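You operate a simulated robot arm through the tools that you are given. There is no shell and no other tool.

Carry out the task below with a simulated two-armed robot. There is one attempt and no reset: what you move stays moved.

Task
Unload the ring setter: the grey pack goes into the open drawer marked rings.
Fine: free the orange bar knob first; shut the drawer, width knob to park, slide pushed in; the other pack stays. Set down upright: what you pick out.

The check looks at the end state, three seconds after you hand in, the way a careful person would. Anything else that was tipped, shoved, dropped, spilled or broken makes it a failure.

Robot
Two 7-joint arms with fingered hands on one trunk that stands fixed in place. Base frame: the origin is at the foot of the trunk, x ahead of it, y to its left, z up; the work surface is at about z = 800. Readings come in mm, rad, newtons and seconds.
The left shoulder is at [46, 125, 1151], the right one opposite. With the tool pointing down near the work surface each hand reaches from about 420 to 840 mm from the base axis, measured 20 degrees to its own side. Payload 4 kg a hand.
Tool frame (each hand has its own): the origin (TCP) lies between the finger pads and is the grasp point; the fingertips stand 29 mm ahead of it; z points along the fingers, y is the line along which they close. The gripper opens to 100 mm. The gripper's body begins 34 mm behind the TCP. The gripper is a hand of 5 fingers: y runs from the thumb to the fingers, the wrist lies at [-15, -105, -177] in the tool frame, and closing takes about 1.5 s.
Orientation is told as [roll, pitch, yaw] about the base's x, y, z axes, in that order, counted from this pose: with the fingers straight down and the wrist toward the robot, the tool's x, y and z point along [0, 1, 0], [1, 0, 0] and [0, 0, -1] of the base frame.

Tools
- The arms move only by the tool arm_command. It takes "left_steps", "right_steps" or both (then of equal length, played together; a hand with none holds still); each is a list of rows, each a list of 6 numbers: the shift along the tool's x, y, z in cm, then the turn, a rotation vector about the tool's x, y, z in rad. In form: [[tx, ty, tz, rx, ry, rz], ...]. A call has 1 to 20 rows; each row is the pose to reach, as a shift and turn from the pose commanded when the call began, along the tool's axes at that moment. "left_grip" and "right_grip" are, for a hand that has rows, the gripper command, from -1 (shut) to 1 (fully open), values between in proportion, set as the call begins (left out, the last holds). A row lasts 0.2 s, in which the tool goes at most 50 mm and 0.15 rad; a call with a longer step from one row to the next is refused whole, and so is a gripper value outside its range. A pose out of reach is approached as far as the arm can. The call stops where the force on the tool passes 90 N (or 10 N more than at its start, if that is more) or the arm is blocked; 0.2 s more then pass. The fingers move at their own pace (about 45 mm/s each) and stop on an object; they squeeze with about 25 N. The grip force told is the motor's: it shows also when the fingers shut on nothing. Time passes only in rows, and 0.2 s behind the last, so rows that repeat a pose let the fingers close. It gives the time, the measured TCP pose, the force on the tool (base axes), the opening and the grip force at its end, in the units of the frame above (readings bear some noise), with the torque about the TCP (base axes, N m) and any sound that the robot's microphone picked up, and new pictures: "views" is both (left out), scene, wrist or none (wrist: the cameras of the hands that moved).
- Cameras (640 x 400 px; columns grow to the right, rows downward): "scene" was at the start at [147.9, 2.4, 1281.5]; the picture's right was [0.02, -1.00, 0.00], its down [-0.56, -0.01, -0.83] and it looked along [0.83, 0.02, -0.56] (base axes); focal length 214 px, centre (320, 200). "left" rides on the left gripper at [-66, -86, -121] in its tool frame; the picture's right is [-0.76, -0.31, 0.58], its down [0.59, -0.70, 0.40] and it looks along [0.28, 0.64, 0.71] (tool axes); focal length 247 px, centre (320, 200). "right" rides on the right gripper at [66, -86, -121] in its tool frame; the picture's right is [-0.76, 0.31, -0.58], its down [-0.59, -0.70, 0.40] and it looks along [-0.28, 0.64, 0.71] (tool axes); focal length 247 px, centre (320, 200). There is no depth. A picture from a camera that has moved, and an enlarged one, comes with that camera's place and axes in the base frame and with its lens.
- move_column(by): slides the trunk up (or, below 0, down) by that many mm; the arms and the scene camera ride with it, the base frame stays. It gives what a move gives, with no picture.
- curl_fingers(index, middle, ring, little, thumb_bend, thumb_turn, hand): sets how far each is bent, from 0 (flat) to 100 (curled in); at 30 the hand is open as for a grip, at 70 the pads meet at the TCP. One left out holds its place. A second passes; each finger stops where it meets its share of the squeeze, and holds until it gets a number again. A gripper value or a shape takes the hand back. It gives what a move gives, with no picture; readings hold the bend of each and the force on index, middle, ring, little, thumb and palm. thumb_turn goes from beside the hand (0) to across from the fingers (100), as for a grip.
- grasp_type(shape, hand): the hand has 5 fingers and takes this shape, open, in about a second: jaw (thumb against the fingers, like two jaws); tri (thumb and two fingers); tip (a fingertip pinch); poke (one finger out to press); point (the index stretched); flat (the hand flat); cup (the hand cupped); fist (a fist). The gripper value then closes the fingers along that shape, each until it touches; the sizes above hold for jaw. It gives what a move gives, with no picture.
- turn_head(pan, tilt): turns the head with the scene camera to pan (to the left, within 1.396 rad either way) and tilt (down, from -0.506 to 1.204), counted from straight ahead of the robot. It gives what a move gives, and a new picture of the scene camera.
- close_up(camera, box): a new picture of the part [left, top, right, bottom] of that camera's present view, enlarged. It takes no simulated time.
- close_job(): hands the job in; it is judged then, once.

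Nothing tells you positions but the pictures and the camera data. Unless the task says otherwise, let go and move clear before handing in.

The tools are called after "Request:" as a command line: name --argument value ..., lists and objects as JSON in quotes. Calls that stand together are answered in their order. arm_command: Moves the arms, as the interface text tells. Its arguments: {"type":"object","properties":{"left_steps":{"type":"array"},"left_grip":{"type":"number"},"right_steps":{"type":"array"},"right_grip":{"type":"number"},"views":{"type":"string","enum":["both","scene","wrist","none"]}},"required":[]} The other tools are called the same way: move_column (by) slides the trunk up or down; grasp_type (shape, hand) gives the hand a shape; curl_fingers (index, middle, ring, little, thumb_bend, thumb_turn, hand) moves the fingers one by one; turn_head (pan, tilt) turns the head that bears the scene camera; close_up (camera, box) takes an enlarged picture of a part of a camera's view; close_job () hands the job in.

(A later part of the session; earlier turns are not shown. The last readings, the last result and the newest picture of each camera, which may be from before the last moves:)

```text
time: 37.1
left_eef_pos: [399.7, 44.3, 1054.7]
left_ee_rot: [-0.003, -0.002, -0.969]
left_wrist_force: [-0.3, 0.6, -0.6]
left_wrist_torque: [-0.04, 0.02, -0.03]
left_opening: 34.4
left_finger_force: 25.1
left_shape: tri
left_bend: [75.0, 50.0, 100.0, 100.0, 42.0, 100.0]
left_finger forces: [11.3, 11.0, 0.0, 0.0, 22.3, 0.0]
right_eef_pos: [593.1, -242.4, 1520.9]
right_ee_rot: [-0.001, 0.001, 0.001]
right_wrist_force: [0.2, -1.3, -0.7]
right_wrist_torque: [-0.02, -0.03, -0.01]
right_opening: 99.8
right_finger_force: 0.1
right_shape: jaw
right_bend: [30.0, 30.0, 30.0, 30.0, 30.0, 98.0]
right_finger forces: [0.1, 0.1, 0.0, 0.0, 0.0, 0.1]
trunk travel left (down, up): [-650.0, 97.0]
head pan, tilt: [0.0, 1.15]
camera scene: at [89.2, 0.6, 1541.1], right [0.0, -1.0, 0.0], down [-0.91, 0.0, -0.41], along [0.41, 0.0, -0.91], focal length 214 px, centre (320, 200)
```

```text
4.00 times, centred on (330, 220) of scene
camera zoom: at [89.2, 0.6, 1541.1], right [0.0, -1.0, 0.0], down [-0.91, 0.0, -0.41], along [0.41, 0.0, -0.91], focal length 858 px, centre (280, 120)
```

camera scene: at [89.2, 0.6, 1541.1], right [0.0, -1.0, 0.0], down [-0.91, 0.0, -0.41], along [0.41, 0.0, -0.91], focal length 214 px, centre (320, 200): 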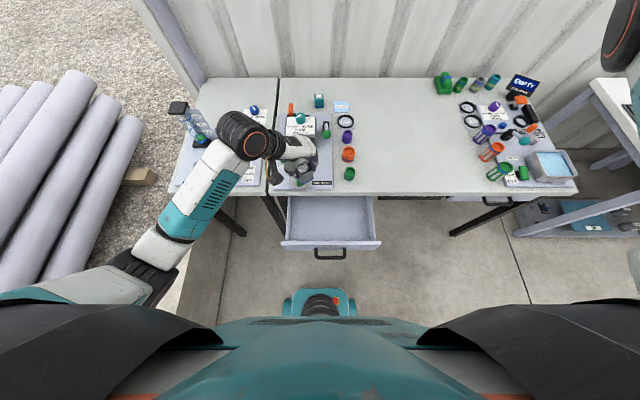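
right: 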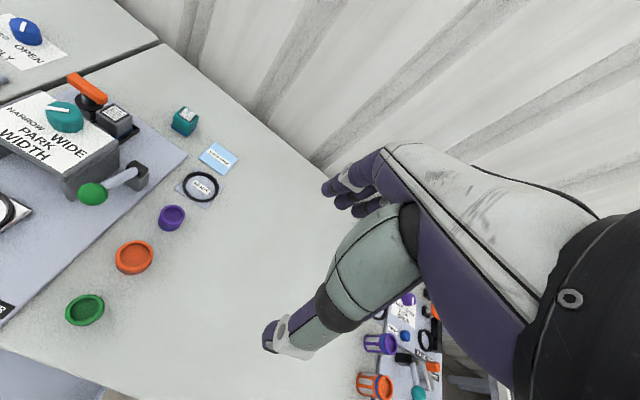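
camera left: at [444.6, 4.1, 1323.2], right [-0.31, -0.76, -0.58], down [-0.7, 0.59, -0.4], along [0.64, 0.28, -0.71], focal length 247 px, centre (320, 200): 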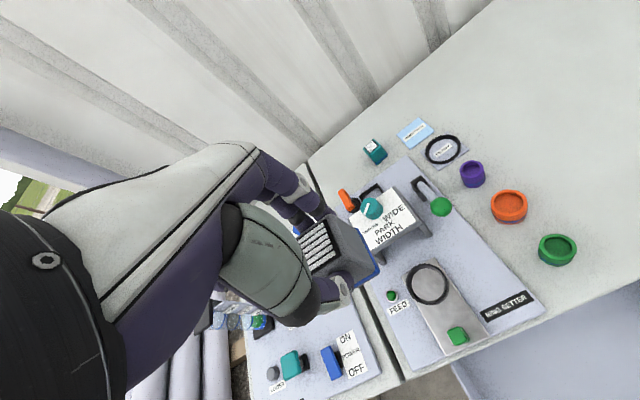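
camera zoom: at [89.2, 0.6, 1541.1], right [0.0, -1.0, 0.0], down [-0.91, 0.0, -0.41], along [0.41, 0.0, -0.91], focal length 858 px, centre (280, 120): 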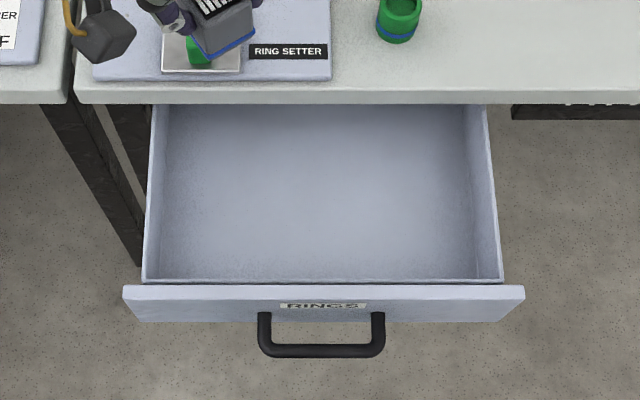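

The table top is about z 800 to 774, the drawer rim is near 760 and the floor about 685. I'll move over (360, 20) and lower the trunk in stages, so the pack goes straight down.

Request:
arm_command --left_steps '[[-1.5, -0.1, 0, 0, 0, 0], [-3, -0.2, 0, 0, 0, 0], [-4.6, -0.3, 0, 0, 0, 0], [-4.6, -0.3, 0, 0, 0, 0]]' --views "none"

Request:
move_column --by -200

Request:
turn_head --pan 0.0 --tilt 1.1

Request:
close_up --camera "left" --box '[0, 0, 640, 400]'

Request:
close_up --camera "right" --box '[0, 0, 640, 400]'

```text
time: 38.1
left_eef_pos: [360.9, 19.7, 1056.0]
left_ee_rot: [-0.003, -0.001, -0.967]
left_wrist_force: [0.7, 0.0, 0.1]
left_wrist_torque: [0.02, 0.02, 0.0]
left_opening: 34.2
left_finger_force: 25.0
left_shape: tri
left_bend: [75.0, 50.0, 100.0, 100.0, 42.0, 100.0]
left_finger forces: [11.3, 11.1, 0.0, 0.1, 22.3, 0.0]
right_eef_pos: [593.7, -242.1, 1521.5]
right_ee_rot: [0.001, 0.0, 0.002]
right_wrist_force: [-0.3, 0.0, -0.6]
right_wrist_torque: [-0.05, 0.01, 0.01]
right_opening: 99.5
right_finger_force: 0.0
right_shape: jaw
right_bend: [30.0, 30.0, 30.0, 30.0, 30.0, 98.0]
right_finger forces: [0.0, 0.0, 0.1, 0.0, 0.0, 0.1]
trunk travel left (down, up): [-650.0, 97.0]
head pan, tilt: [0.0, 1.15]
```

```text
time: 40.3
left_eef_pos: [362.2, 20.7, 857.2]
left_ee_rot: [-0.002, -0.002, -0.969]
left_wrist_force: [-0.2, -0.1, -0.7]
left_wrist_torque: [0.02, 0.01, 0.01]
left_opening: 34.0
left_finger_force: 24.7
left_shape: tri
left_bend: [75.0, 50.0, 100.0, 100.0, 42.0, 100.0]
left_finger forces: [11.3, 11.1, 0.0, 0.0, 22.3, 0.0]
right_eef_pos: [592.0, -241.3, 1322.5]
right_ee_rot: [0.001, 0.001, 0.002]
right_wrist_force: [0.1, 0.7, -0.6]
right_wrist_torque: [-0.01, -0.02, 0.01]
right_opening: 99.7
right_finger_force: 0.2
right_shape: jaw
right_bend: [30.0, 30.0, 30.0, 30.0, 30.0, 98.0]
right_finger forces: [0.1, 0.0, 0.0, 0.0, 0.0, 0.0]
trunk travel left (down, up): [-450.0, 297.0]
head pan, tilt: [0.0, 1.15]
```

```text
time: 40.9
left_eef_pos: [360.6, 19.3, 856.6]
left_ee_rot: [-0.003, -0.002, -0.969]
left_wrist_force: [0.1, 0.4, -0.8]
left_wrist_torque: [-0.01, 0.01, 0.02]
left_opening: 34.3
left_finger_force: 25.0
left_shape: tri
left_bend: [75.0, 50.0, 100.0, 100.0, 42.0, 100.0]
left_finger forces: [11.3, 11.0, 0.0, 0.0, 22.3, 0.0]
right_eef_pos: [592.1, -243.4, 1321.7]
right_ee_rot: [0.0, -0.001, 0.002]
right_wrist_force: [0.1, 0.8, -0.1]
right_wrist_torque: [0.01, -0.03, 0.01]
right_opening: 99.5
right_finger_force: 0.0
right_shape: jaw
right_bend: [30.0, 30.0, 30.0, 30.0, 30.0, 98.0]
right_finger forces: [0.1, 0.0, 0.0, 0.0, 0.0, 0.0]
trunk travel left (down, up): [-450.0, 297.0]
head pan, tilt: [0.0, 1.1]
camera scene: at [104.4, 0.5, 1343.3], right [0.0, -1.0, 0.0], down [-0.89, 0.0, -0.45], along [0.45, 0.0, -0.89], focal length 214 px, centre (320, 200)
```

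scene: 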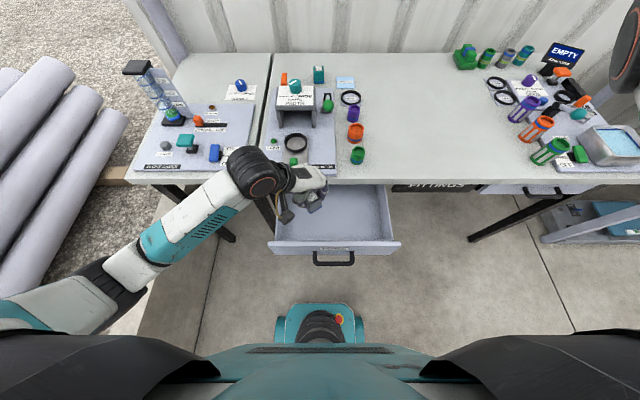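

```text
1.00 times, centred on (320, 200) of left (not enlarged: the box is as wide or as high as the picture)
camera zoom: at [259.0, 53.3, 975.7], right [-0.8, -0.18, -0.58], down [0.09, 0.91, -0.4], along [0.6, -0.37, -0.71], focal length 247 px, centre (320, 200)
```

zoom: 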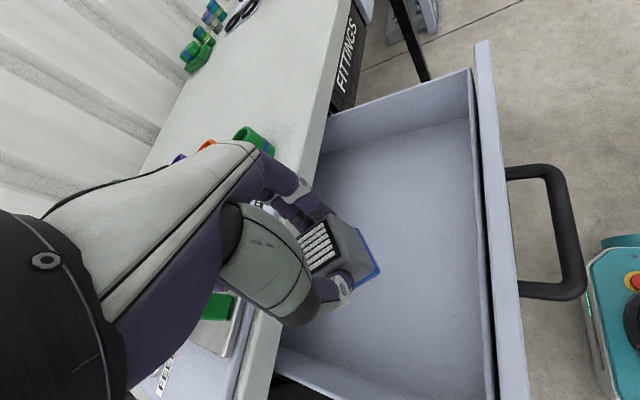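

```text
1.00 times, centred on (320, 200) of right (not enlarged: the box is as wide or as high as the picture)
camera zoom: at [507.8, -177.1, 1442.2], right [0.31, -0.76, 0.58], down [-0.7, -0.59, -0.4], along [0.64, -0.28, -0.71], focal length 247 px, centre (320, 200)
```

zoom: 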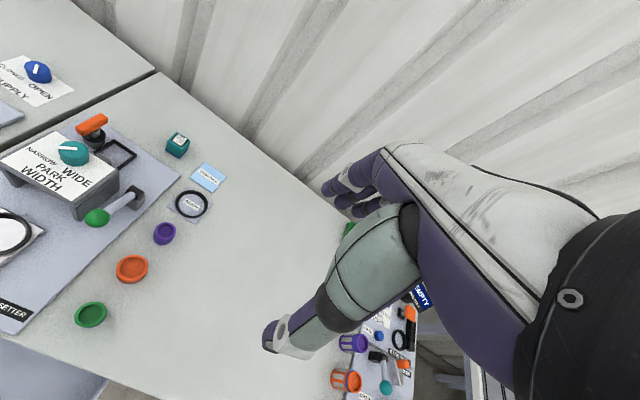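

Everything is clear of the table edge. I'll lower further with the trunk and finish with small arm steps while watching the force.

Request:
move_column --by -85

Request:
close_up --camera "scene" --box '[240, 150, 420, 270]'

Request:
close_up --camera "left" --box '[0, 0, 640, 400]'

```text
time: 42.1
left_eef_pos: [361.3, 19.4, 771.4]
left_ee_rot: [-0.003, -0.002, -0.969]
left_wrist_force: [0.0, 0.1, -0.7]
left_wrist_torque: [0.03, 0.05, -0.04]
left_opening: 34.2
left_finger_force: 25.3
left_shape: tri
left_bend: [75.0, 50.0, 100.0, 100.0, 42.0, 100.0]
left_finger forces: [11.3, 11.0, 0.0, 0.0, 22.3, 0.1]
right_eef_pos: [592.4, -240.6, 1235.1]
right_ee_rot: [-0.001, 0.0, 0.001]
right_wrist_force: [0.0, 0.0, 0.2]
right_wrist_torque: [-0.03, -0.02, -0.01]
right_opening: 99.8
right_finger_force: 0.0
right_shape: jaw
right_bend: [30.0, 30.0, 30.0, 30.0, 30.0, 98.0]
right_finger forces: [0.0, 0.0, 0.1, 0.0, 0.0, 0.0]
trunk travel left (down, up): [-365.0, 382.0]
head pan, tilt: [0.0, 1.1]
```

```text
3.33 times, centred on (330, 210) of scene
camera zoom: at [118.6, 0.5, 1257.2], right [0.0, -1.0, 0.0], down [-0.89, 0.0, -0.45], along [0.45, 0.0, -0.89], focal length 715 px, centre (287, 167)
```

zoom: 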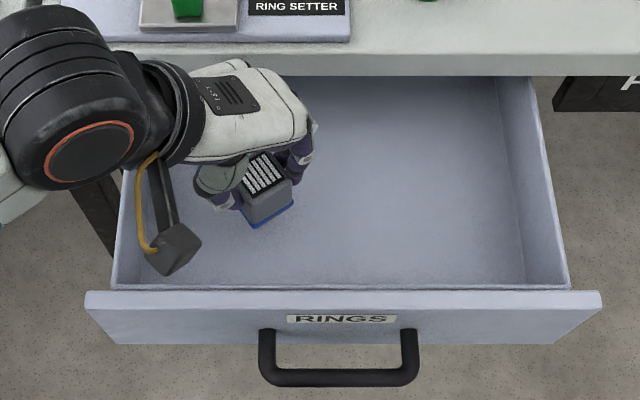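

```text
1.00 times, centred on (320, 200) of left (not enlarged: the box is as wide or as high as the picture)
camera zoom: at [258.7, 53.4, 891.1], right [-0.8, -0.18, -0.58], down [0.09, 0.91, -0.4], along [0.6, -0.37, -0.71], focal length 247 px, centre (320, 200)
```

zoom: 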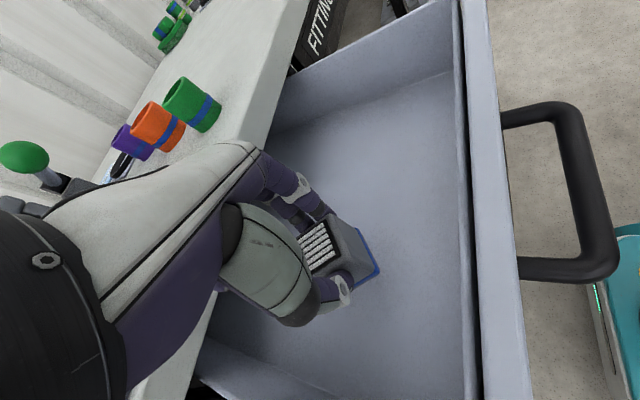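

The pack hangs upright inside the drawer. I'll go down in small steps now.

Request:
arm_command --left_steps '[[0, 0, 1.0, 0, 0, 0], [0, 0, 1.8, 0, 0, 0], [0, 0, 2.2, 0, 0, 0], [0, 0, 2.2, 0, 0, 0]]' --views "wrist"

Request:
close_up --camera "scene" --box '[270, 170, 370, 240]'

```text
time: 43.1
left_eef_pos: [360.4, 19.2, 748.8]
left_ee_rot: [-0.005, -0.003, -0.97]
left_wrist_force: [-0.2, -0.1, -0.6]
left_wrist_torque: [0.03, -0.02, 0.01]
left_opening: 34.3
left_finger_force: 24.5
left_shape: tri
left_bend: [75.0, 50.0, 100.0, 100.0, 42.0, 100.0]
left_finger forces: [11.3, 11.0, 0.1, 0.0, 22.3, 0.0]
right_eef_pos: [593.8, -241.8, 1235.7]
right_ee_rot: [0.001, -0.001, 0.0]
right_wrist_force: [-0.5, -0.3, 0.2]
right_wrist_torque: [0.0, 0.03, -0.04]
right_opening: 99.7
right_finger_force: 0.1
right_shape: jaw
right_bend: [30.0, 30.0, 30.0, 30.0, 30.0, 98.0]
right_finger forces: [0.0, 0.0, 0.1, 0.0, 0.0, 0.0]
trunk travel left (down, up): [-365.0, 382.0]
head pan, tilt: [0.0, 1.1]
camera left: at [258.6, 53.3, 868.6], right [-0.8, -0.18, -0.58], down [0.09, 0.91, -0.4], along [0.6, -0.37, -0.71], focal length 247 px, centre (320, 200)
```

left: 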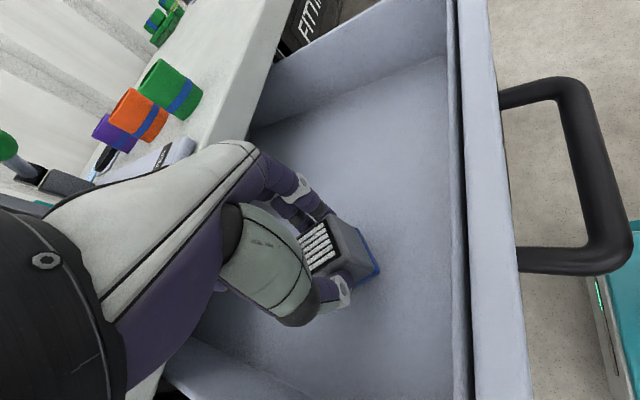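

```text
5.71 times, centred on (320, 205) of scene
camera zoom: at [119.0, 0.5, 1257.1], right [0.0, -1.0, 0.0], down [-0.89, 0.0, -0.45], along [0.45, 0.0, -0.89], focal length 1226 px, centre (320, 171)
```

zoom: 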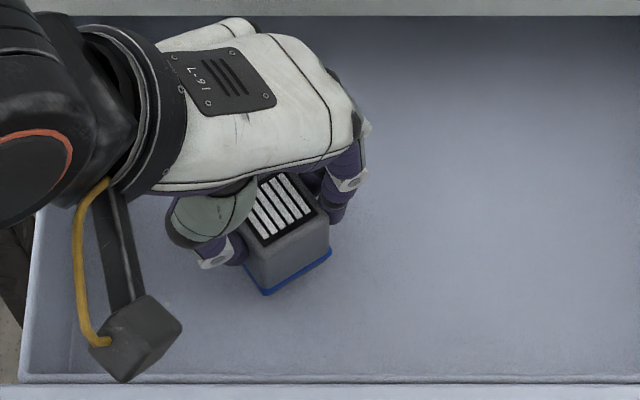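

Request:
arm_command --left_steps '[[0, 0, 0.4, 0, 0, 0], [0, 0, 0.8, 0, 0, 0], [0, 0, 0.8, 0, 0, 0]]' --views "none"

Request:
arm_command --left_steps '[[0, 0, 0.3, 0, 0, 0], [0, 0, 0.3, 0, 0, 0]]' --views "none"

Request:
close_up --camera "scene" --box '[270, 170, 370, 240]'

```text
time: 43.9
left_eef_pos: [359.9, 19.4, 741.2]
left_ee_rot: [-0.004, -0.002, -0.969]
left_wrist_force: [-0.2, 0.9, -1.0]
left_wrist_torque: [0.01, 0.03, 0.0]
left_opening: 34.2
left_finger_force: 25.1
left_shape: tri
left_bend: [75.0, 50.0, 100.0, 100.0, 42.0, 100.0]
left_finger forces: [11.2, 11.0, 0.0, 0.0, 22.4, 0.1]
right_eef_pos: [592.5, -242.1, 1235.7]
right_ee_rot: [0.002, -0.001, 0.001]
right_wrist_force: [-0.1, 0.4, 0.1]
right_wrist_torque: [0.03, -0.02, 0.05]
right_opening: 99.9
right_finger_force: 0.1
right_shape: jaw
right_bend: [30.0, 30.0, 30.0, 30.0, 30.0, 98.0]
right_finger forces: [0.0, 0.0, 0.0, 0.0, 0.1, 0.0]
trunk travel left (down, up): [-365.0, 382.0]
head pan, tilt: [0.0, 1.1]
```

```text
time: 44.5
left_eef_pos: [360.2, 19.4, 737.8]
left_ee_rot: [-0.003, -0.001, -0.968]
left_wrist_force: [-0.5, -0.7, -0.7]
left_wrist_torque: [0.01, 0.0, 0.02]
left_opening: 34.3
left_finger_force: 24.7
left_shape: tri
left_bend: [75.0, 50.0, 100.0, 100.0, 42.0, 100.0]
left_finger forces: [11.2, 11.1, 0.0, 0.0, 22.2, 0.1]
right_eef_pos: [593.5, -242.3, 1235.5]
right_ee_rot: [0.0, 0.0, 0.002]
right_wrist_force: [-0.2, -0.1, -1.3]
right_wrist_torque: [-0.01, -0.05, 0.0]
right_opening: 99.8
right_finger_force: 0.0
right_shape: jaw
right_bend: [30.0, 30.0, 30.0, 30.0, 30.0, 98.0]
right_finger forces: [0.0, 0.0, 0.1, 0.0, 0.0, 0.0]
trunk travel left (down, up): [-365.0, 382.0]
head pan, tilt: [0.0, 1.1]
```

```text
5.71 times, centred on (320, 205) of scene
camera zoom: at [118.9, 0.5, 1257.1], right [0.0, -1.0, 0.0], down [-0.89, 0.0, -0.45], along [0.45, 0.0, -0.89], focal length 1226 px, centre (320, 171)
```

zoom: 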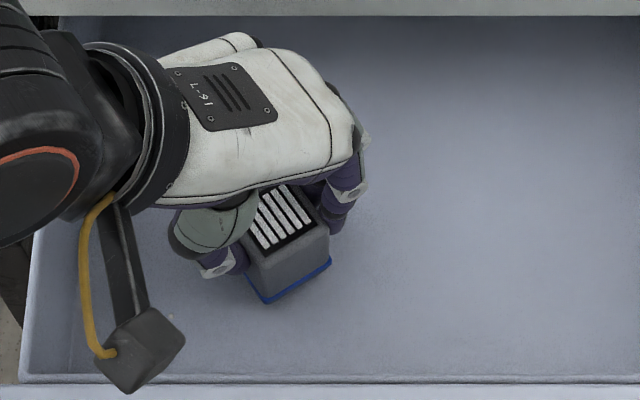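

Request:
arm_command --left_steps '[[0, 0, 0.3, 0, 0, 0], [0, 0, 0.3, 0, 0, 0]]' --views "none"

Request:
arm_command --left_steps '[[0, 0, 0.3, 0, 0, 0], [0, 0, 0.3, 0, 0, 0]]' --views "none"

```text
time: 45.1
left_eef_pos: [359.8, 20.0, 733.8]
left_ee_rot: [-0.003, -0.003, -0.967]
left_wrist_force: [0.3, -0.6, -0.5]
left_wrist_torque: [0.0, 0.01, 0.0]
left_opening: 34.2
left_finger_force: 25.1
left_shape: tri
left_bend: [75.0, 50.0, 100.0, 100.0, 42.0, 100.0]
left_finger forces: [11.3, 11.0, 0.1, 0.0, 22.3, 0.1]
right_eef_pos: [592.7, -241.1, 1237.7]
right_ee_rot: [0.0, 0.0, 0.003]
right_wrist_force: [-0.3, 0.5, -0.7]
right_wrist_torque: [-0.01, 0.02, -0.01]
right_opening: 99.8
right_finger_force: 0.1
right_shape: jaw
right_bend: [30.0, 30.0, 30.0, 30.0, 30.0, 98.0]
right_finger forces: [0.1, 0.0, 0.0, 0.0, 0.0, 0.0]
trunk travel left (down, up): [-365.0, 382.0]
head pan, tilt: [0.0, 1.1]
```

```text
time: 45.7
left_eef_pos: [358.7, 18.7, 733.0]
left_ee_rot: [-0.003, -0.002, -0.969]
left_wrist_force: [-0.2, 0.2, -0.9]
left_wrist_torque: [-0.01, 0.0, -0.03]
left_opening: 34.1
left_finger_force: 25.1
left_shape: tri
left_bend: [75.0, 50.0, 100.0, 100.0, 42.0, 100.0]
left_finger forces: [11.3, 11.1, 0.0, 0.1, 22.3, 0.0]
right_eef_pos: [592.4, -242.4, 1235.3]
right_ee_rot: [0.0, -0.001, 0.002]
right_wrist_force: [0.3, 0.0, -0.2]
right_wrist_torque: [-0.01, -0.02, -0.01]
right_opening: 99.6
right_finger_force: 0.1
right_shape: jaw
right_bend: [30.0, 30.0, 30.0, 30.0, 30.0, 98.0]
right_finger forces: [0.0, 0.0, 0.1, 0.0, 0.0, 0.0]
trunk travel left (down, up): [-365.0, 382.0]
head pan, tilt: [0.0, 1.1]
```

Request:
arm_command --left_steps '[[0, 0, 0.3, 0, 0, 0], [0, 0, 0.3, 0, 0, 0]]' --views "none"

Request:
arm_command --left_steps '[[0, 0, 0.3, 0, 0, 0], [0, 0, 0.3, 0, 0, 0]]' --views "none"

Request:
close_up --camera "scene" --box '[270, 170, 370, 240]'

Request:
close_up --camera "left" --box '[250, 150, 450, 320]'

```text
time: 46.3
left_eef_pos: [360.8, 19.4, 729.0]
left_ee_rot: [-0.003, -0.005, -0.969]
left_wrist_force: [-0.2, 1.6, 13.3]
left_wrist_torque: [0.03, 0.03, 0.0]
left_opening: 34.8
left_finger_force: 25.2
left_shape: tri
left_bend: [75.0, 50.0, 100.0, 100.0, 41.0, 100.0]
left_finger forces: [11.9, 12.1, 0.0, 0.0, 25.8, 0.0]
right_eef_pos: [591.2, -242.3, 1236.8]
right_ee_rot: [0.001, -0.001, 0.002]
right_wrist_force: [0.6, 0.1, 0.4]
right_wrist_torque: [-0.02, -0.02, -0.01]
right_opening: 100.0
right_finger_force: 0.0
right_shape: jaw
right_bend: [30.0, 30.0, 30.0, 30.0, 30.0, 98.0]
right_finger forces: [0.1, 0.0, 0.0, 0.0, 0.1, 0.1]
trunk travel left (down, up): [-365.0, 382.0]
head pan, tilt: [0.0, 1.1]
```

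```text
time: 46.9
left_eef_pos: [360.5, 18.5, 729.1]
left_ee_rot: [-0.001, -0.012, -0.969]
left_wrist_force: [0.8, 3.7, 32.4]
left_wrist_torque: [0.05, 0.02, 0.04]
left_opening: 37.3
left_finger_force: 25.0
left_shape: tri
left_bend: [76.0, 50.0, 100.0, 100.0, 38.0, 100.0]
left_finger forces: [12.9, 14.2, 0.0, 0.0, 29.1, 0.1]
right_eef_pos: [591.1, -242.4, 1237.6]
right_ee_rot: [0.0, -0.001, 0.0]
right_wrist_force: [-0.6, -0.1, -1.1]
right_wrist_torque: [0.0, 0.02, 0.04]
right_opening: 99.9
right_finger_force: 0.1
right_shape: jaw
right_bend: [30.0, 30.0, 30.0, 30.0, 30.0, 98.0]
right_finger forces: [0.0, 0.0, 0.1, 0.0, 0.0, 0.0]
trunk travel left (down, up): [-365.0, 382.0]
head pan, tilt: [0.0, 1.1]
```

```text
5.71 times, centred on (320, 205) of scene
camera zoom: at [117.1, 0.7, 1257.6], right [0.0, -1.0, 0.0], down [-0.89, 0.0, -0.46], along [0.46, 0.0, -0.89], focal length 1226 px, centre (320, 171)
```

zoom: 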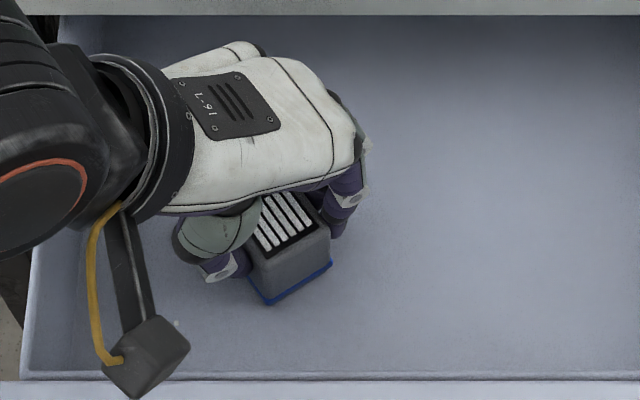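

```text
2.35 times, centred on (350, 235) of left
camera zoom: at [258.6, 52.7, 847.5], right [-0.79, -0.18, -0.58], down [0.09, 0.91, -0.41], along [0.6, -0.37, -0.71], focal length 581 px, centre (249, 118)
```

zoom: 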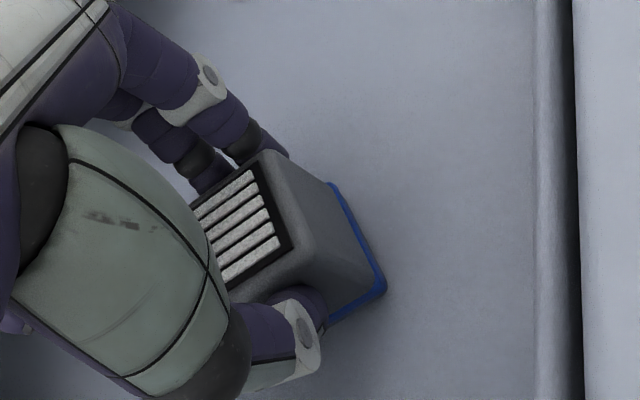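

The pack is on the drawer floor, touching at TCP z≈730. I'll relieve the pressure and then open the fingers.

Request:
arm_command --left_steps '[[0, 0, -0.2, 0, 0, 0], [0, 0, -0.35, 0, 0, 0], [0, 0, -0.35, 0, 0, 0]]' --views "none"

Request:
arm_command --left_steps '[[0, 0, 0, 0, 0, 0], [0, 0, 0, 0, 0, 0], [0, 0, 0, 0, 0, 0], [0, 0, 0, 0, 0, 0]]' --left_grip 0.2 --views "wrist"

Request:
close_up --camera "scene" --box '[270, 170, 370, 240]'

```text
time: 47.7
left_eef_pos: [359.8, 18.1, 728.7]
left_ee_rot: [-0.002, -0.003, -0.968]
left_wrist_force: [0.7, -2.0, 18.7]
left_wrist_torque: [-0.12, -0.09, 0.03]
left_opening: 37.2
left_finger_force: 25.5
left_shape: tri
left_bend: [76.0, 50.0, 100.0, 100.0, 38.0, 100.0]
left_finger forces: [13.8, 14.1, 0.0, 0.0, 25.6, 0.0]
right_eef_pos: [591.2, -242.5, 1236.3]
right_ee_rot: [0.0, 0.001, 0.003]
right_wrist_force: [-0.1, 0.1, 0.1]
right_wrist_torque: [-0.01, 0.02, 0.02]
right_opening: 99.6
right_finger_force: 0.0
right_shape: jaw
right_bend: [30.0, 30.0, 30.0, 30.0, 30.0, 98.0]
right_finger forces: [0.0, 0.1, 0.0, 0.0, 0.0, 0.0]
trunk travel left (down, up): [-365.0, 382.0]
head pan, tilt: [0.0, 1.1]
```

```text
time: 48.7
left_eef_pos: [360.4, 19.1, 729.4]
left_ee_rot: [-0.003, 0.0, -0.97]
left_wrist_force: [-0.6, 0.0, -0.3]
left_wrist_torque: [-0.05, 0.05, 0.02]
left_opening: 59.7
left_finger_force: 0.0
left_shape: tri
left_bend: [39.0, 39.0, 99.0, 99.0, 31.0, 100.0]
left_finger forces: [0.1, 0.0, 0.1, 0.0, 0.0, 0.0]
right_eef_pos: [592.7, -242.4, 1237.2]
right_ee_rot: [-0.003, 0.001, 0.0]
right_wrist_force: [-0.6, 0.0, 0.1]
right_wrist_torque: [-0.01, 0.0, 0.0]
right_opening: 99.9
right_finger_force: 0.0
right_shape: jaw
right_bend: [30.0, 30.0, 30.0, 30.0, 30.0, 98.0]
right_finger forces: [0.1, 0.0, 0.0, 0.0, 0.0, 0.0]
trunk travel left (down, up): [-365.0, 382.0]
head pan, tilt: [0.0, 1.1]
camera left: at [258.7, 53.3, 848.9], right [-0.8, -0.18, -0.57], down [0.09, 0.91, -0.4], along [0.6, -0.37, -0.71], focal length 247 px, centre (320, 200)
```

left: 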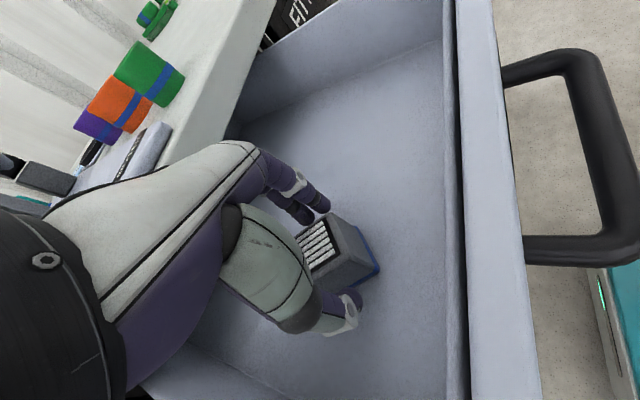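

```text
5.71 times, centred on (320, 205) of scene
camera zoom: at [118.8, 0.5, 1257.1], right [0.0, -1.0, 0.0], down [-0.89, 0.0, -0.45], along [0.45, 0.0, -0.89], focal length 1226 px, centre (320, 171)
```

zoom: 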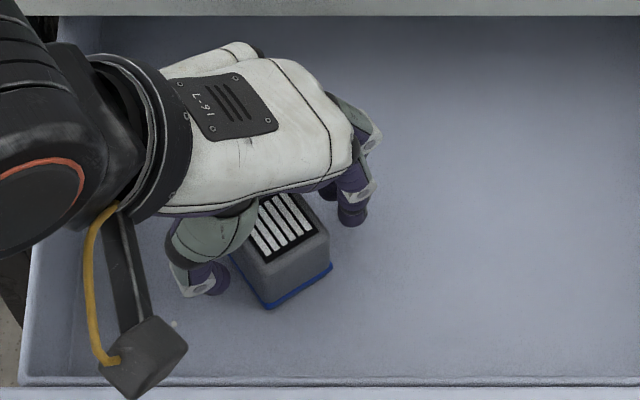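

The pack stands upright, released. I'll raise straight up with the trunk.

Request:
move_column --by 180

Request:
close_up --camera "scene" --box '[220, 150, 440, 290]'

Request:
close_up --camera "left" --box '[0, 0, 640, 400]'

```text
time: 50.7
left_eef_pos: [360.5, 19.0, 908.6]
left_ee_rot: [-0.003, -0.002, -0.967]
left_wrist_force: [0.2, 0.0, 0.2]
left_wrist_torque: [0.01, 0.0, 0.0]
left_opening: 59.8
left_finger_force: 0.1
left_shape: tri
left_bend: [39.0, 39.0, 99.0, 99.0, 31.0, 100.0]
left_finger forces: [0.1, 0.0, 0.0, 0.0, 0.1, 0.0]
right_eef_pos: [593.0, -243.3, 1415.4]
right_ee_rot: [-0.001, 0.003, 0.002]
right_wrist_force: [-0.9, -0.5, -0.3]
right_wrist_torque: [-0.03, 0.01, 0.0]
right_opening: 99.5
right_finger_force: 0.1
right_shape: jaw
right_bend: [30.0, 30.0, 30.0, 30.0, 30.0, 98.0]
right_finger forces: [0.1, 0.0, 0.1, 0.1, 0.0, 0.0]
trunk travel left (down, up): [-545.0, 202.0]
head pan, tilt: [0.0, 1.1]
```

```text
2.86 times, centred on (330, 220) of scene
camera zoom: at [95.6, 0.5, 1438.9], right [0.0, -1.0, 0.0], down [-0.89, 0.0, -0.45], along [0.45, 0.0, -0.89], focal length 613 px, centre (291, 143)
```

zoom: 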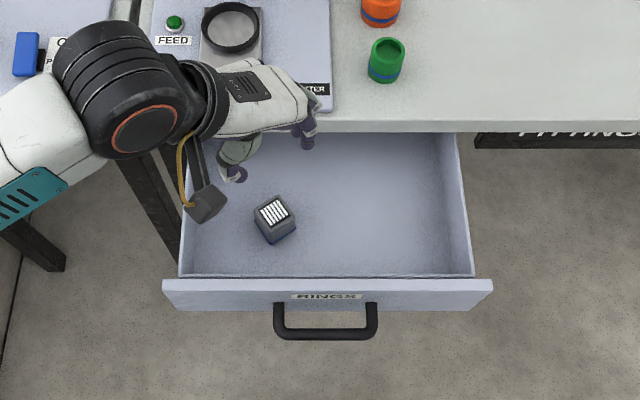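

```text
1.00 times, centred on (320, 200) of left (not enlarged: the box is as wide or as high as the picture)
camera zoom: at [258.9, 53.1, 1029.0], right [-0.8, -0.18, -0.57], down [0.09, 0.91, -0.4], along [0.6, -0.37, -0.71], focal length 247 px, centre (320, 200)
```

zoom: 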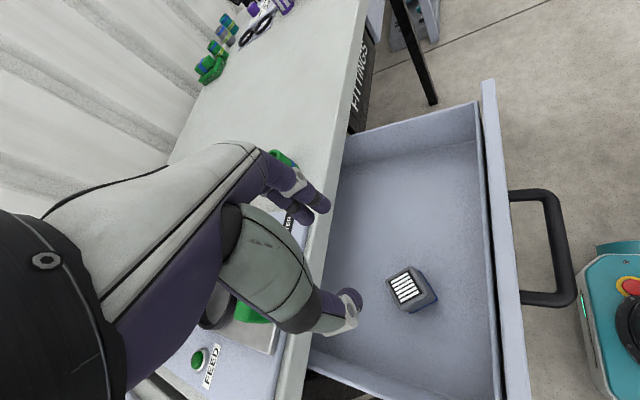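

The pack is standing in the drawer. Before closing it I want to know where a closed drawer front sits, so I'll look at the closed drawer on the right for reference, and at the handle.

Request:
close_up --camera "scene" --box '[460, 160, 640, 270]'

Request:
close_up --camera "scene" --box '[260, 170, 400, 270]'

Request:
close_up --camera "left" --box '[440, 60, 640, 400]'

```text
3.56 times, centred on (550, 215) of scene
camera zoom: at [95.6, 0.5, 1438.9], right [0.0, -1.0, 0.0], down [-0.89, 0.0, -0.45], along [0.45, 0.0, -0.89], focal length 763 px, centre (-498, 147)
```

zoom: 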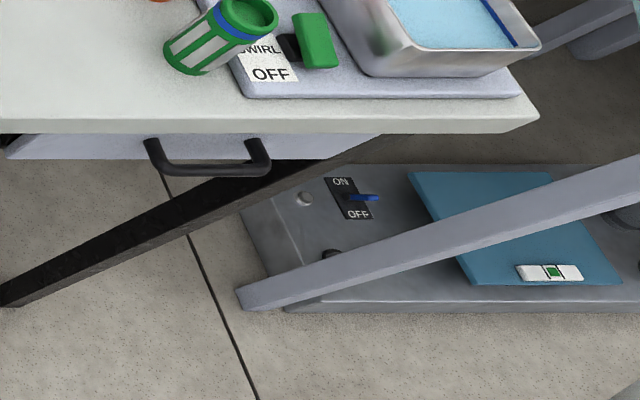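

```text
4.00 times, centred on (330, 220) of scene
camera zoom: at [95.6, 0.5, 1438.9], right [0.0, -1.0, 0.0], down [-0.89, 0.0, -0.45], along [0.45, 0.0, -0.89], focal length 858 px, centre (280, 120)
```

zoom: 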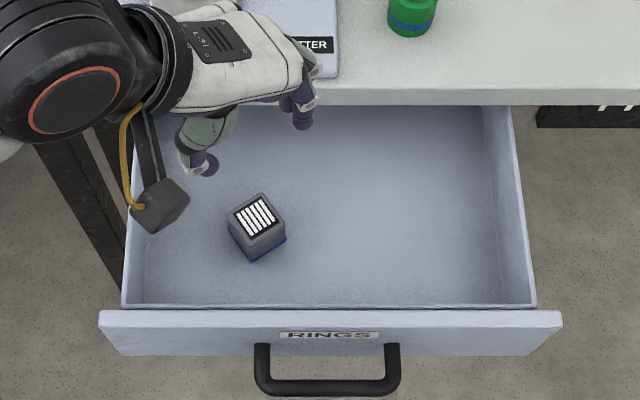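

```text
1.18 times, centred on (540, 230) of left
camera zoom: at [258.9, 53.1, 1029.0], right [-0.8, -0.18, -0.57], down [0.09, 0.91, -0.4], along [0.6, -0.37, -0.71], focal length 291 px, centre (61, 165)
```

zoom: 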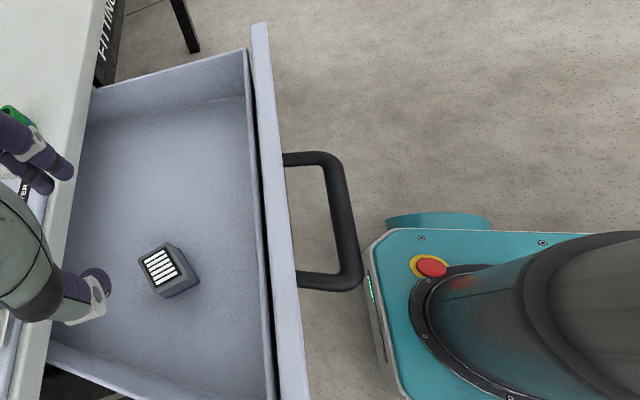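

The drawer front's outer face is at x≈257, about z 657 to 768, and its closed position is about flush with the table edge. I'll close the left hand, raise the trunk a little, and swing the hand round in front of the drawer with the wrist to the left.

Request:
grasp_type --shape "jaw" --hand "left"

Request:
move_column --by 65

Request:
arm_command --left_steps '[[0, 0, 3.4, 0, 0, 0], [0, 0, 6.9, 0, 0, 0], [0, 0, 10.3, 0, 0, 0], [-1.4, -2.5, 10.3, 0, 0, 0.12], [-2.9, -5, 10.3, 0, 0, 0.24], [-4.3, -7.4, 10.3, 0, 0, 0.36], [-5.8, -9.9, 10.3, 0, 0, 0.48], [-7.2, -12.4, 10.3, 0, 0, 0.6], [-7.2, -12.4, 10.3, 0, 0, 0.6]]' --left_grip -1

```text
time: 51.6
left_eef_pos: [359.9, 19.7, 908.6]
left_ee_rot: [-0.004, -0.002, -0.969]
left_wrist_force: [0.4, 0.5, -1.0]
left_wrist_torque: [-0.02, -0.01, -0.01]
left_opening: 99.6
left_finger_force: 0.1
left_shape: jaw
left_bend: [30.0, 30.0, 30.0, 30.0, 30.0, 98.0]
left_finger forces: [0.0, 0.0, 0.0, 0.0, 0.0, 0.1]
right_eef_pos: [592.3, -241.0, 1416.4]
right_ee_rot: [0.001, 0.001, 0.002]
right_wrist_force: [0.4, -0.5, -0.3]
right_wrist_torque: [0.02, 0.04, 0.0]
right_opening: 99.8
right_finger_force: 0.1
right_shape: jaw
right_bend: [30.0, 30.0, 30.0, 30.0, 30.0, 98.0]
right_finger forces: [0.0, 0.1, 0.1, 0.0, 0.0, 0.0]
trunk travel left (down, up): [-545.0, 202.0]
head pan, tilt: [0.0, 1.1]
```

```text
time: 52.7
left_eef_pos: [360.5, 19.3, 974.0]
left_ee_rot: [-0.004, -0.002, -0.969]
left_wrist_force: [-0.3, -0.1, -0.1]
left_wrist_torque: [0.02, -0.02, -0.03]
left_opening: 99.8
left_finger_force: 0.1
left_shape: jaw
left_bend: [30.0, 30.0, 30.0, 30.0, 30.0, 98.0]
left_finger forces: [0.1, 0.0, 0.0, 0.1, 0.0, 0.0]
right_eef_pos: [593.0, -241.9, 1481.1]
right_ee_rot: [0.001, 0.001, 0.002]
right_wrist_force: [-0.3, 0.8, -0.1]
right_wrist_torque: [0.01, -0.01, 0.02]
right_opening: 99.6
right_finger_force: 0.1
right_shape: jaw
right_bend: [30.0, 30.0, 30.0, 30.0, 30.0, 98.0]
right_finger forces: [0.1, 0.0, 0.0, 0.0, 0.0, 0.0]
trunk travel left (down, up): [-610.0, 137.0]
head pan, tilt: [0.0, 1.1]
```

```text
time: 54.7
left_eef_pos: [230.7, 80.3, 870.7]
left_ee_rot: [-0.001, -0.005, -1.572]
left_wrist_force: [-0.4, -0.5, 0.3]
left_wrist_torque: [0.02, -0.01, 0.02]
left_opening: 0.0
left_finger_force: 24.5
left_shape: jaw
left_bend: [70.0, 70.0, 70.0, 70.0, 70.0, 100.0]
left_finger forces: [0.0, 0.0, 0.1, 0.0, 0.1, 0.0]
right_eef_pos: [593.6, -242.0, 1482.0]
right_ee_rot: [0.0, 0.0, 0.003]
right_wrist_force: [0.0, 0.0, 0.9]
right_wrist_torque: [-0.01, 0.0, 0.03]
right_opening: 99.6
right_finger_force: 0.0
right_shape: jaw
right_bend: [30.0, 30.0, 30.0, 30.0, 30.0, 98.0]
right_finger forces: [0.0, 0.0, 0.0, 0.0, 0.1, 0.0]
trunk travel left (down, up): [-610.0, 137.0]
head pan, tilt: [0.0, 1.1]
camera scene: at [93.0, 0.3, 1504.2], right [0.0, -1.0, 0.0], down [-0.89, 0.0, -0.45], along [0.45, 0.0, -0.89], focal length 214 px, centre (320, 200)
camera left: at [166.1, 166.1, 990.2], right [-0.76, 0.3, -0.58], down [0.59, 0.7, -0.4], along [0.28, -0.64, -0.71], focal length 247 px, centre (320, 200)
```

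scene: 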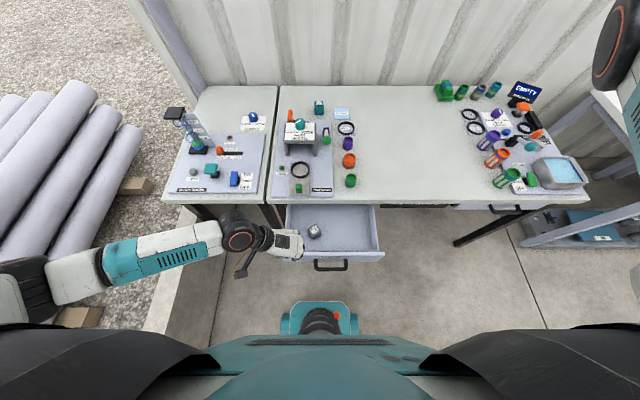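
left: 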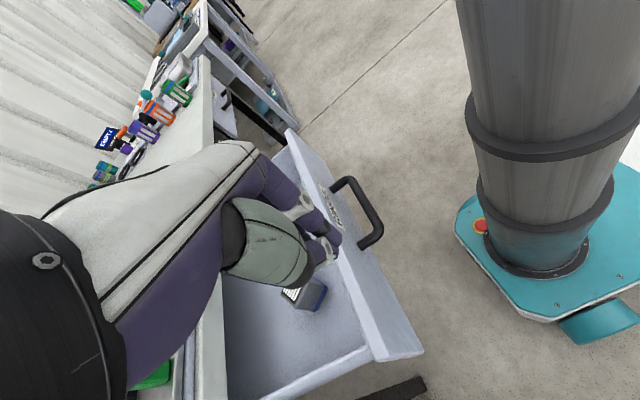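

The hand is easily placed in this posture. I'll back off to x≈185 and check from above before lowering in front of the drawer.

Request:
arm_command --left_steps '[[-1.5, 0, 0, 0, 0, 0], [-3, 0, 0, 0, 0, 0], [-4.5, 0, 0, 0, 0, 0], [-4.5, 0, 0, 0, 0, 0]]' --views "none"

Request:
move_column --by -65

Request:
close_up --camera "scene" --box '[220, 180, 400, 300]'

Request:
close_up --camera "left" --box '[200, 150, 500, 380]'

```text
time: 55.7
left_eef_pos: [185.5, 79.3, 871.4]
left_ee_rot: [-0.001, -0.004, -1.569]
left_wrist_force: [0.1, 0.1, -0.1]
left_wrist_torque: [0.03, -0.01, 0.01]
left_opening: 0.1
left_finger_force: 24.7
left_shape: jaw
left_bend: [70.0, 70.0, 70.0, 70.0, 70.0, 100.0]
left_finger forces: [0.0, 0.0, 0.1, 0.1, 0.0, 0.0]
right_eef_pos: [592.8, -242.7, 1481.2]
right_ee_rot: [0.001, 0.001, 0.003]
right_wrist_force: [-0.8, -0.3, 0.0]
right_wrist_torque: [0.05, 0.01, 0.01]
right_opening: 99.8
right_finger_force: 0.0
right_shape: jaw
right_bend: [30.0, 30.0, 30.0, 30.0, 30.0, 98.0]
right_finger forces: [0.0, 0.1, 0.1, 0.0, 0.0, 0.0]
trunk travel left (down, up): [-610.0, 137.0]
head pan, tilt: [0.0, 1.1]
```

```text
time: 56.7
left_eef_pos: [185.4, 79.9, 806.5]
left_ee_rot: [0.0, -0.003, -1.57]
left_wrist_force: [0.6, 0.2, -0.2]
left_wrist_torque: [0.01, 0.01, -0.02]
left_opening: 0.1
left_finger_force: 24.8
left_shape: jaw
left_bend: [70.0, 70.0, 70.0, 70.0, 70.0, 100.0]
left_finger forces: [0.0, 0.0, 0.0, 0.0, 0.0, 0.0]
right_eef_pos: [592.7, -242.2, 1417.8]
right_ee_rot: [0.001, 0.0, 0.002]
right_wrist_force: [-0.2, 0.2, 0.1]
right_wrist_torque: [0.01, -0.03, -0.02]
right_opening: 99.9
right_finger_force: 0.1
right_shape: jaw
right_bend: [30.0, 30.0, 30.0, 30.0, 30.0, 98.0]
right_finger forces: [0.1, 0.1, 0.1, 0.1, 0.0, 0.0]
trunk travel left (down, up): [-545.0, 202.0]
head pan, tilt: [0.0, 1.1]
```

```text
3.33 times, centred on (310, 240) of scene
camera zoom: at [95.1, 0.5, 1439.1], right [0.0, -1.0, 0.0], down [-0.89, 0.0, -0.45], along [0.45, 0.0, -0.89], focal length 715 px, centre (353, 67)
```

zoom: 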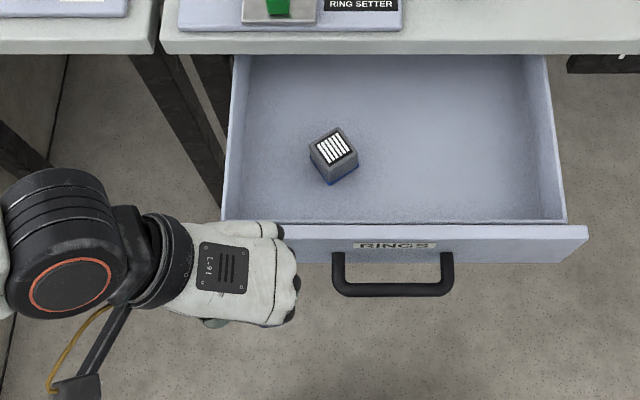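

```text
1.74 times, centred on (350, 265) of left
camera zoom: at [121.0, 166.4, 926.2], right [-0.76, 0.3, -0.58], down [0.59, 0.7, -0.4], along [0.28, -0.64, -0.71], focal length 430 px, centre (268, 87)
```

zoom: 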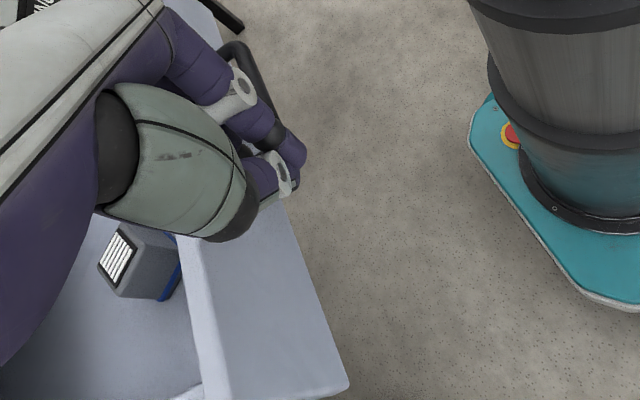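

The little-finger knuckles lead the hand by about 65 mm. I'll back off 15 mm more, then lower so the knuckles face the panel below its top edge, with nothing overhanging into the table edge.

Request:
arm_command --left_steps '[[-0.8, 0, 0, 0, 0, 0], [-1.5, 0, 0, 0, 0, 0], [-1.5, 0, 0, 0, 0, 0]]' --views "none"

Request:
move_column --by -110

Request:
close_up --camera "scene" --box '[220, 180, 400, 300]'

Request:
close_up --camera "left" --box '[0, 0, 640, 400]'

```text
time: 57.5
left_eef_pos: [170.5, 81.0, 807.0]
left_ee_rot: [-0.002, -0.003, -1.568]
left_wrist_force: [0.9, -0.9, -0.2]
left_wrist_torque: [0.01, -0.05, 0.02]
left_opening: 0.2
left_finger_force: 25.1
left_shape: jaw
left_bend: [70.0, 70.0, 70.0, 70.0, 70.0, 100.0]
left_finger forces: [0.0, 0.0, 0.0, 0.1, 0.0, 0.1]
right_eef_pos: [591.8, -242.3, 1416.9]
right_ee_rot: [0.0, 0.0, 0.002]
right_wrist_force: [0.4, -0.3, -0.5]
right_wrist_torque: [-0.01, -0.01, 0.02]
right_opening: 99.8
right_finger_force: 0.0
right_shape: jaw
right_bend: [30.0, 30.0, 30.0, 30.0, 30.0, 98.0]
right_finger forces: [0.1, 0.0, 0.0, 0.0, 0.0, 0.0]
trunk travel left (down, up): [-545.0, 202.0]
head pan, tilt: [0.0, 1.1]
```

```text
time: 58.9
left_eef_pos: [170.9, 80.2, 697.4]
left_ee_rot: [0.0, -0.003, -1.568]
left_wrist_force: [0.2, -0.2, 0.5]
left_wrist_torque: [-0.05, -0.02, 0.06]
left_opening: 0.0
left_finger_force: 25.1
left_shape: jaw
left_bend: [70.0, 70.0, 70.0, 70.0, 70.0, 100.0]
left_finger forces: [0.1, 0.0, 0.0, 0.0, 0.1, 0.1]
right_eef_pos: [592.5, -240.8, 1308.3]
right_ee_rot: [0.0, 0.001, 0.003]
right_wrist_force: [-0.2, 0.3, 0.4]
right_wrist_torque: [0.05, 0.01, 0.02]
right_opening: 99.9
right_finger_force: 0.1
right_shape: jaw
right_bend: [30.0, 30.0, 30.0, 30.0, 30.0, 98.0]
right_finger forces: [0.0, 0.1, 0.1, 0.0, 0.1, 0.1]
trunk travel left (down, up): [-435.0, 312.0]
head pan, tilt: [0.0, 1.1]
```

```text
3.33 times, centred on (310, 240) of scene
camera zoom: at [106.1, 0.5, 1328.3], right [0.0, -1.0, 0.0], down [-0.89, 0.0, -0.45], along [0.45, 0.0, -0.89], focal length 715 px, centre (353, 67)
```

zoom: 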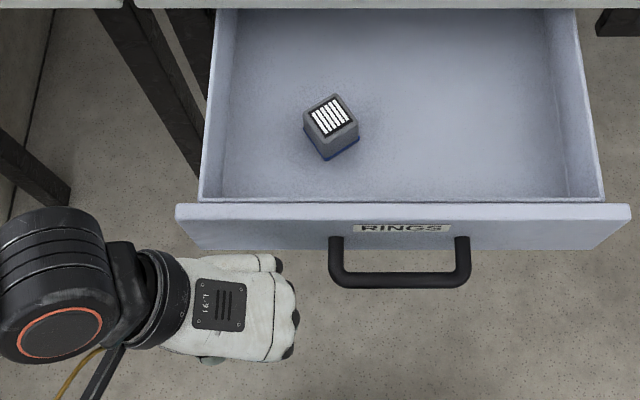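

```text
1.00 times, centred on (320, 200) of left (not enlarged: the box is as wide or as high as the picture)
camera zoom: at [105.9, 166.2, 816.2], right [-0.76, 0.3, -0.58], down [0.59, 0.7, -0.4], along [0.28, -0.64, -0.71], focal length 247 px, centre (320, 200)
```

zoom: 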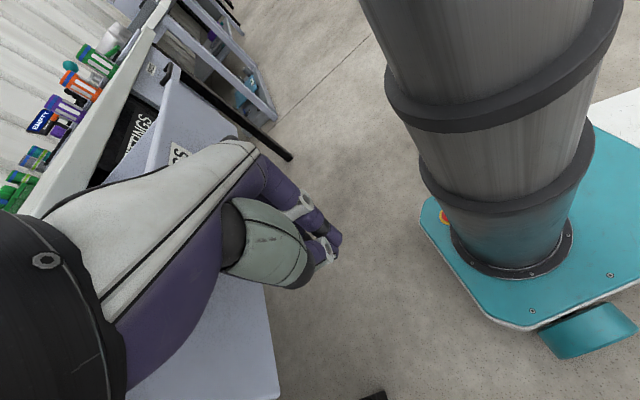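

The hand is in front of the panel. I'll push forward slowly, starting with a short push to feel the contact.

Request:
arm_command --left_steps '[[0.6, 0, 0, 0, 0, 0], [1.2, 0, 0, 0, 0, 0], [1.8, 0, 0, 0, 0, 0], [2.4, 0, 0, 0, 0, 0], [3.0, 0, 0, 0, 0, 0], [3.6, 0, 0, 0, 0, 0], [4.2, 0, 0, 0, 0, 0]]' --views "none"

Request:
close_up --camera "scene" --box '[220, 180, 400, 300]'

```text
time: 60.5
left_eef_pos: [213.5, 81.6, 695.8]
left_ee_rot: [-0.001, -0.003, -1.569]
left_wrist_force: [0.2, -0.8, 0.3]
left_wrist_torque: [0.03, -0.08, 0.01]
left_opening: 0.0
left_finger_force: 25.0
left_shape: jaw
left_bend: [70.0, 70.0, 70.0, 70.0, 70.0, 100.0]
left_finger forces: [0.0, 0.1, 0.0, 0.0, 0.1, 0.7]
right_eef_pos: [591.0, -241.5, 1307.3]
right_ee_rot: [0.0, 0.002, 0.002]
right_wrist_force: [0.2, 1.0, -0.4]
right_wrist_torque: [0.03, -0.03, 0.02]
right_opening: 99.9
right_finger_force: 0.0
right_shape: jaw
right_bend: [30.0, 30.0, 30.0, 30.0, 30.0, 98.0]
right_finger forces: [0.1, 0.0, 0.1, 0.0, 0.0, 0.1]
trunk travel left (down, up): [-435.0, 312.0]
head pan, tilt: [0.0, 1.1]
```

```text
3.33 times, centred on (310, 240) of scene
camera zoom: at [106.4, 0.5, 1328.1], right [0.0, -1.0, 0.0], down [-0.89, 0.0, -0.45], along [0.45, 0.0, -0.89], focal length 715 px, centre (353, 67)
```

zoom: 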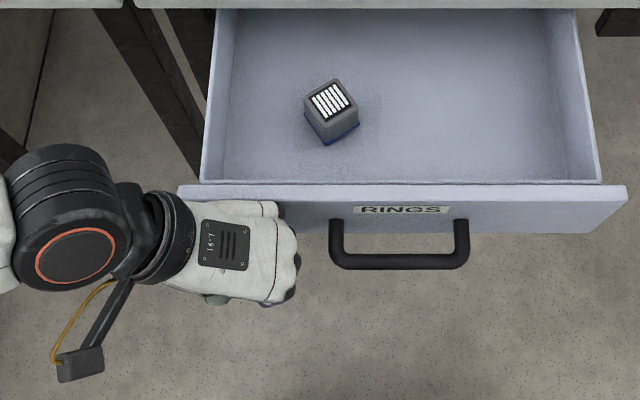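

The drawer moves easily. I'll continue the push.

Request:
arm_command --left_steps '[[1, 0, 0, 0, 0, 0], [2, 0, 0, 0, 0, 0], [3, 0, 0, 0, 0, 0], [4, 0, 0, 0, 0, 0], [5, 0, 0, 0, 0, 0], [6, 0, 0, 0, 0, 0], [7, 0, 0, 0, 0, 0], [8, 0, 0, 0, 0, 0], [9, 0, 0, 0, 0, 0], [10, 0, 0, 0, 0, 0], [11, 0, 0, 0, 0, 0], [12, 0, 0, 0, 0, 0]]' --views "none"

Request:
close_up --camera "scene" --box '[220, 140, 400, 260]'

```text
time: 63.1
left_eef_pos: [333.5, 81.0, 696.0]
left_ee_rot: [-0.003, -0.004, -1.568]
left_wrist_force: [-0.3, 1.0, -0.4]
left_wrist_torque: [0.02, -0.01, -0.01]
left_opening: 0.0
left_finger_force: 24.6
left_shape: jaw
left_bend: [70.0, 70.0, 70.0, 70.0, 70.0, 100.0]
left_finger forces: [0.1, 0.0, 0.0, 0.1, 0.0, 0.1]
right_eef_pos: [592.2, -241.5, 1306.5]
right_ee_rot: [0.001, 0.001, 0.002]
right_wrist_force: [0.3, 0.1, 0.6]
right_wrist_torque: [0.02, 0.02, 0.02]
right_opening: 99.9
right_finger_force: 0.0
right_shape: jaw
right_bend: [30.0, 30.0, 30.0, 30.0, 30.0, 98.0]
right_finger forces: [0.1, 0.0, 0.1, 0.0, 0.0, 0.0]
trunk travel left (down, up): [-435.0, 312.0]
head pan, tilt: [0.0, 1.1]
```

```text
3.33 times, centred on (310, 200) of scene
camera zoom: at [106.6, 0.5, 1328.1], right [0.0, -1.0, 0.0], down [-0.89, 0.0, -0.45], along [0.45, 0.0, -0.89], focal length 715 px, centre (353, 200)
```

zoom: 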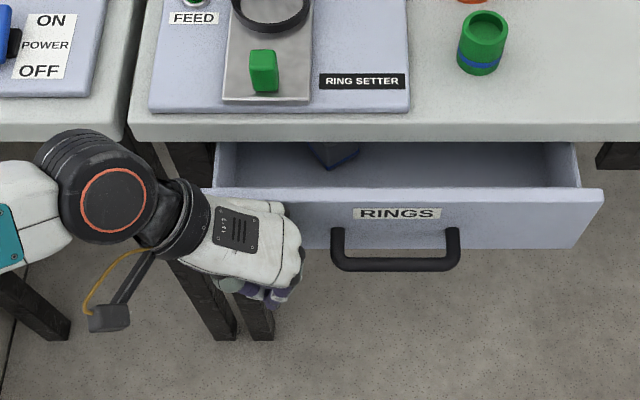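

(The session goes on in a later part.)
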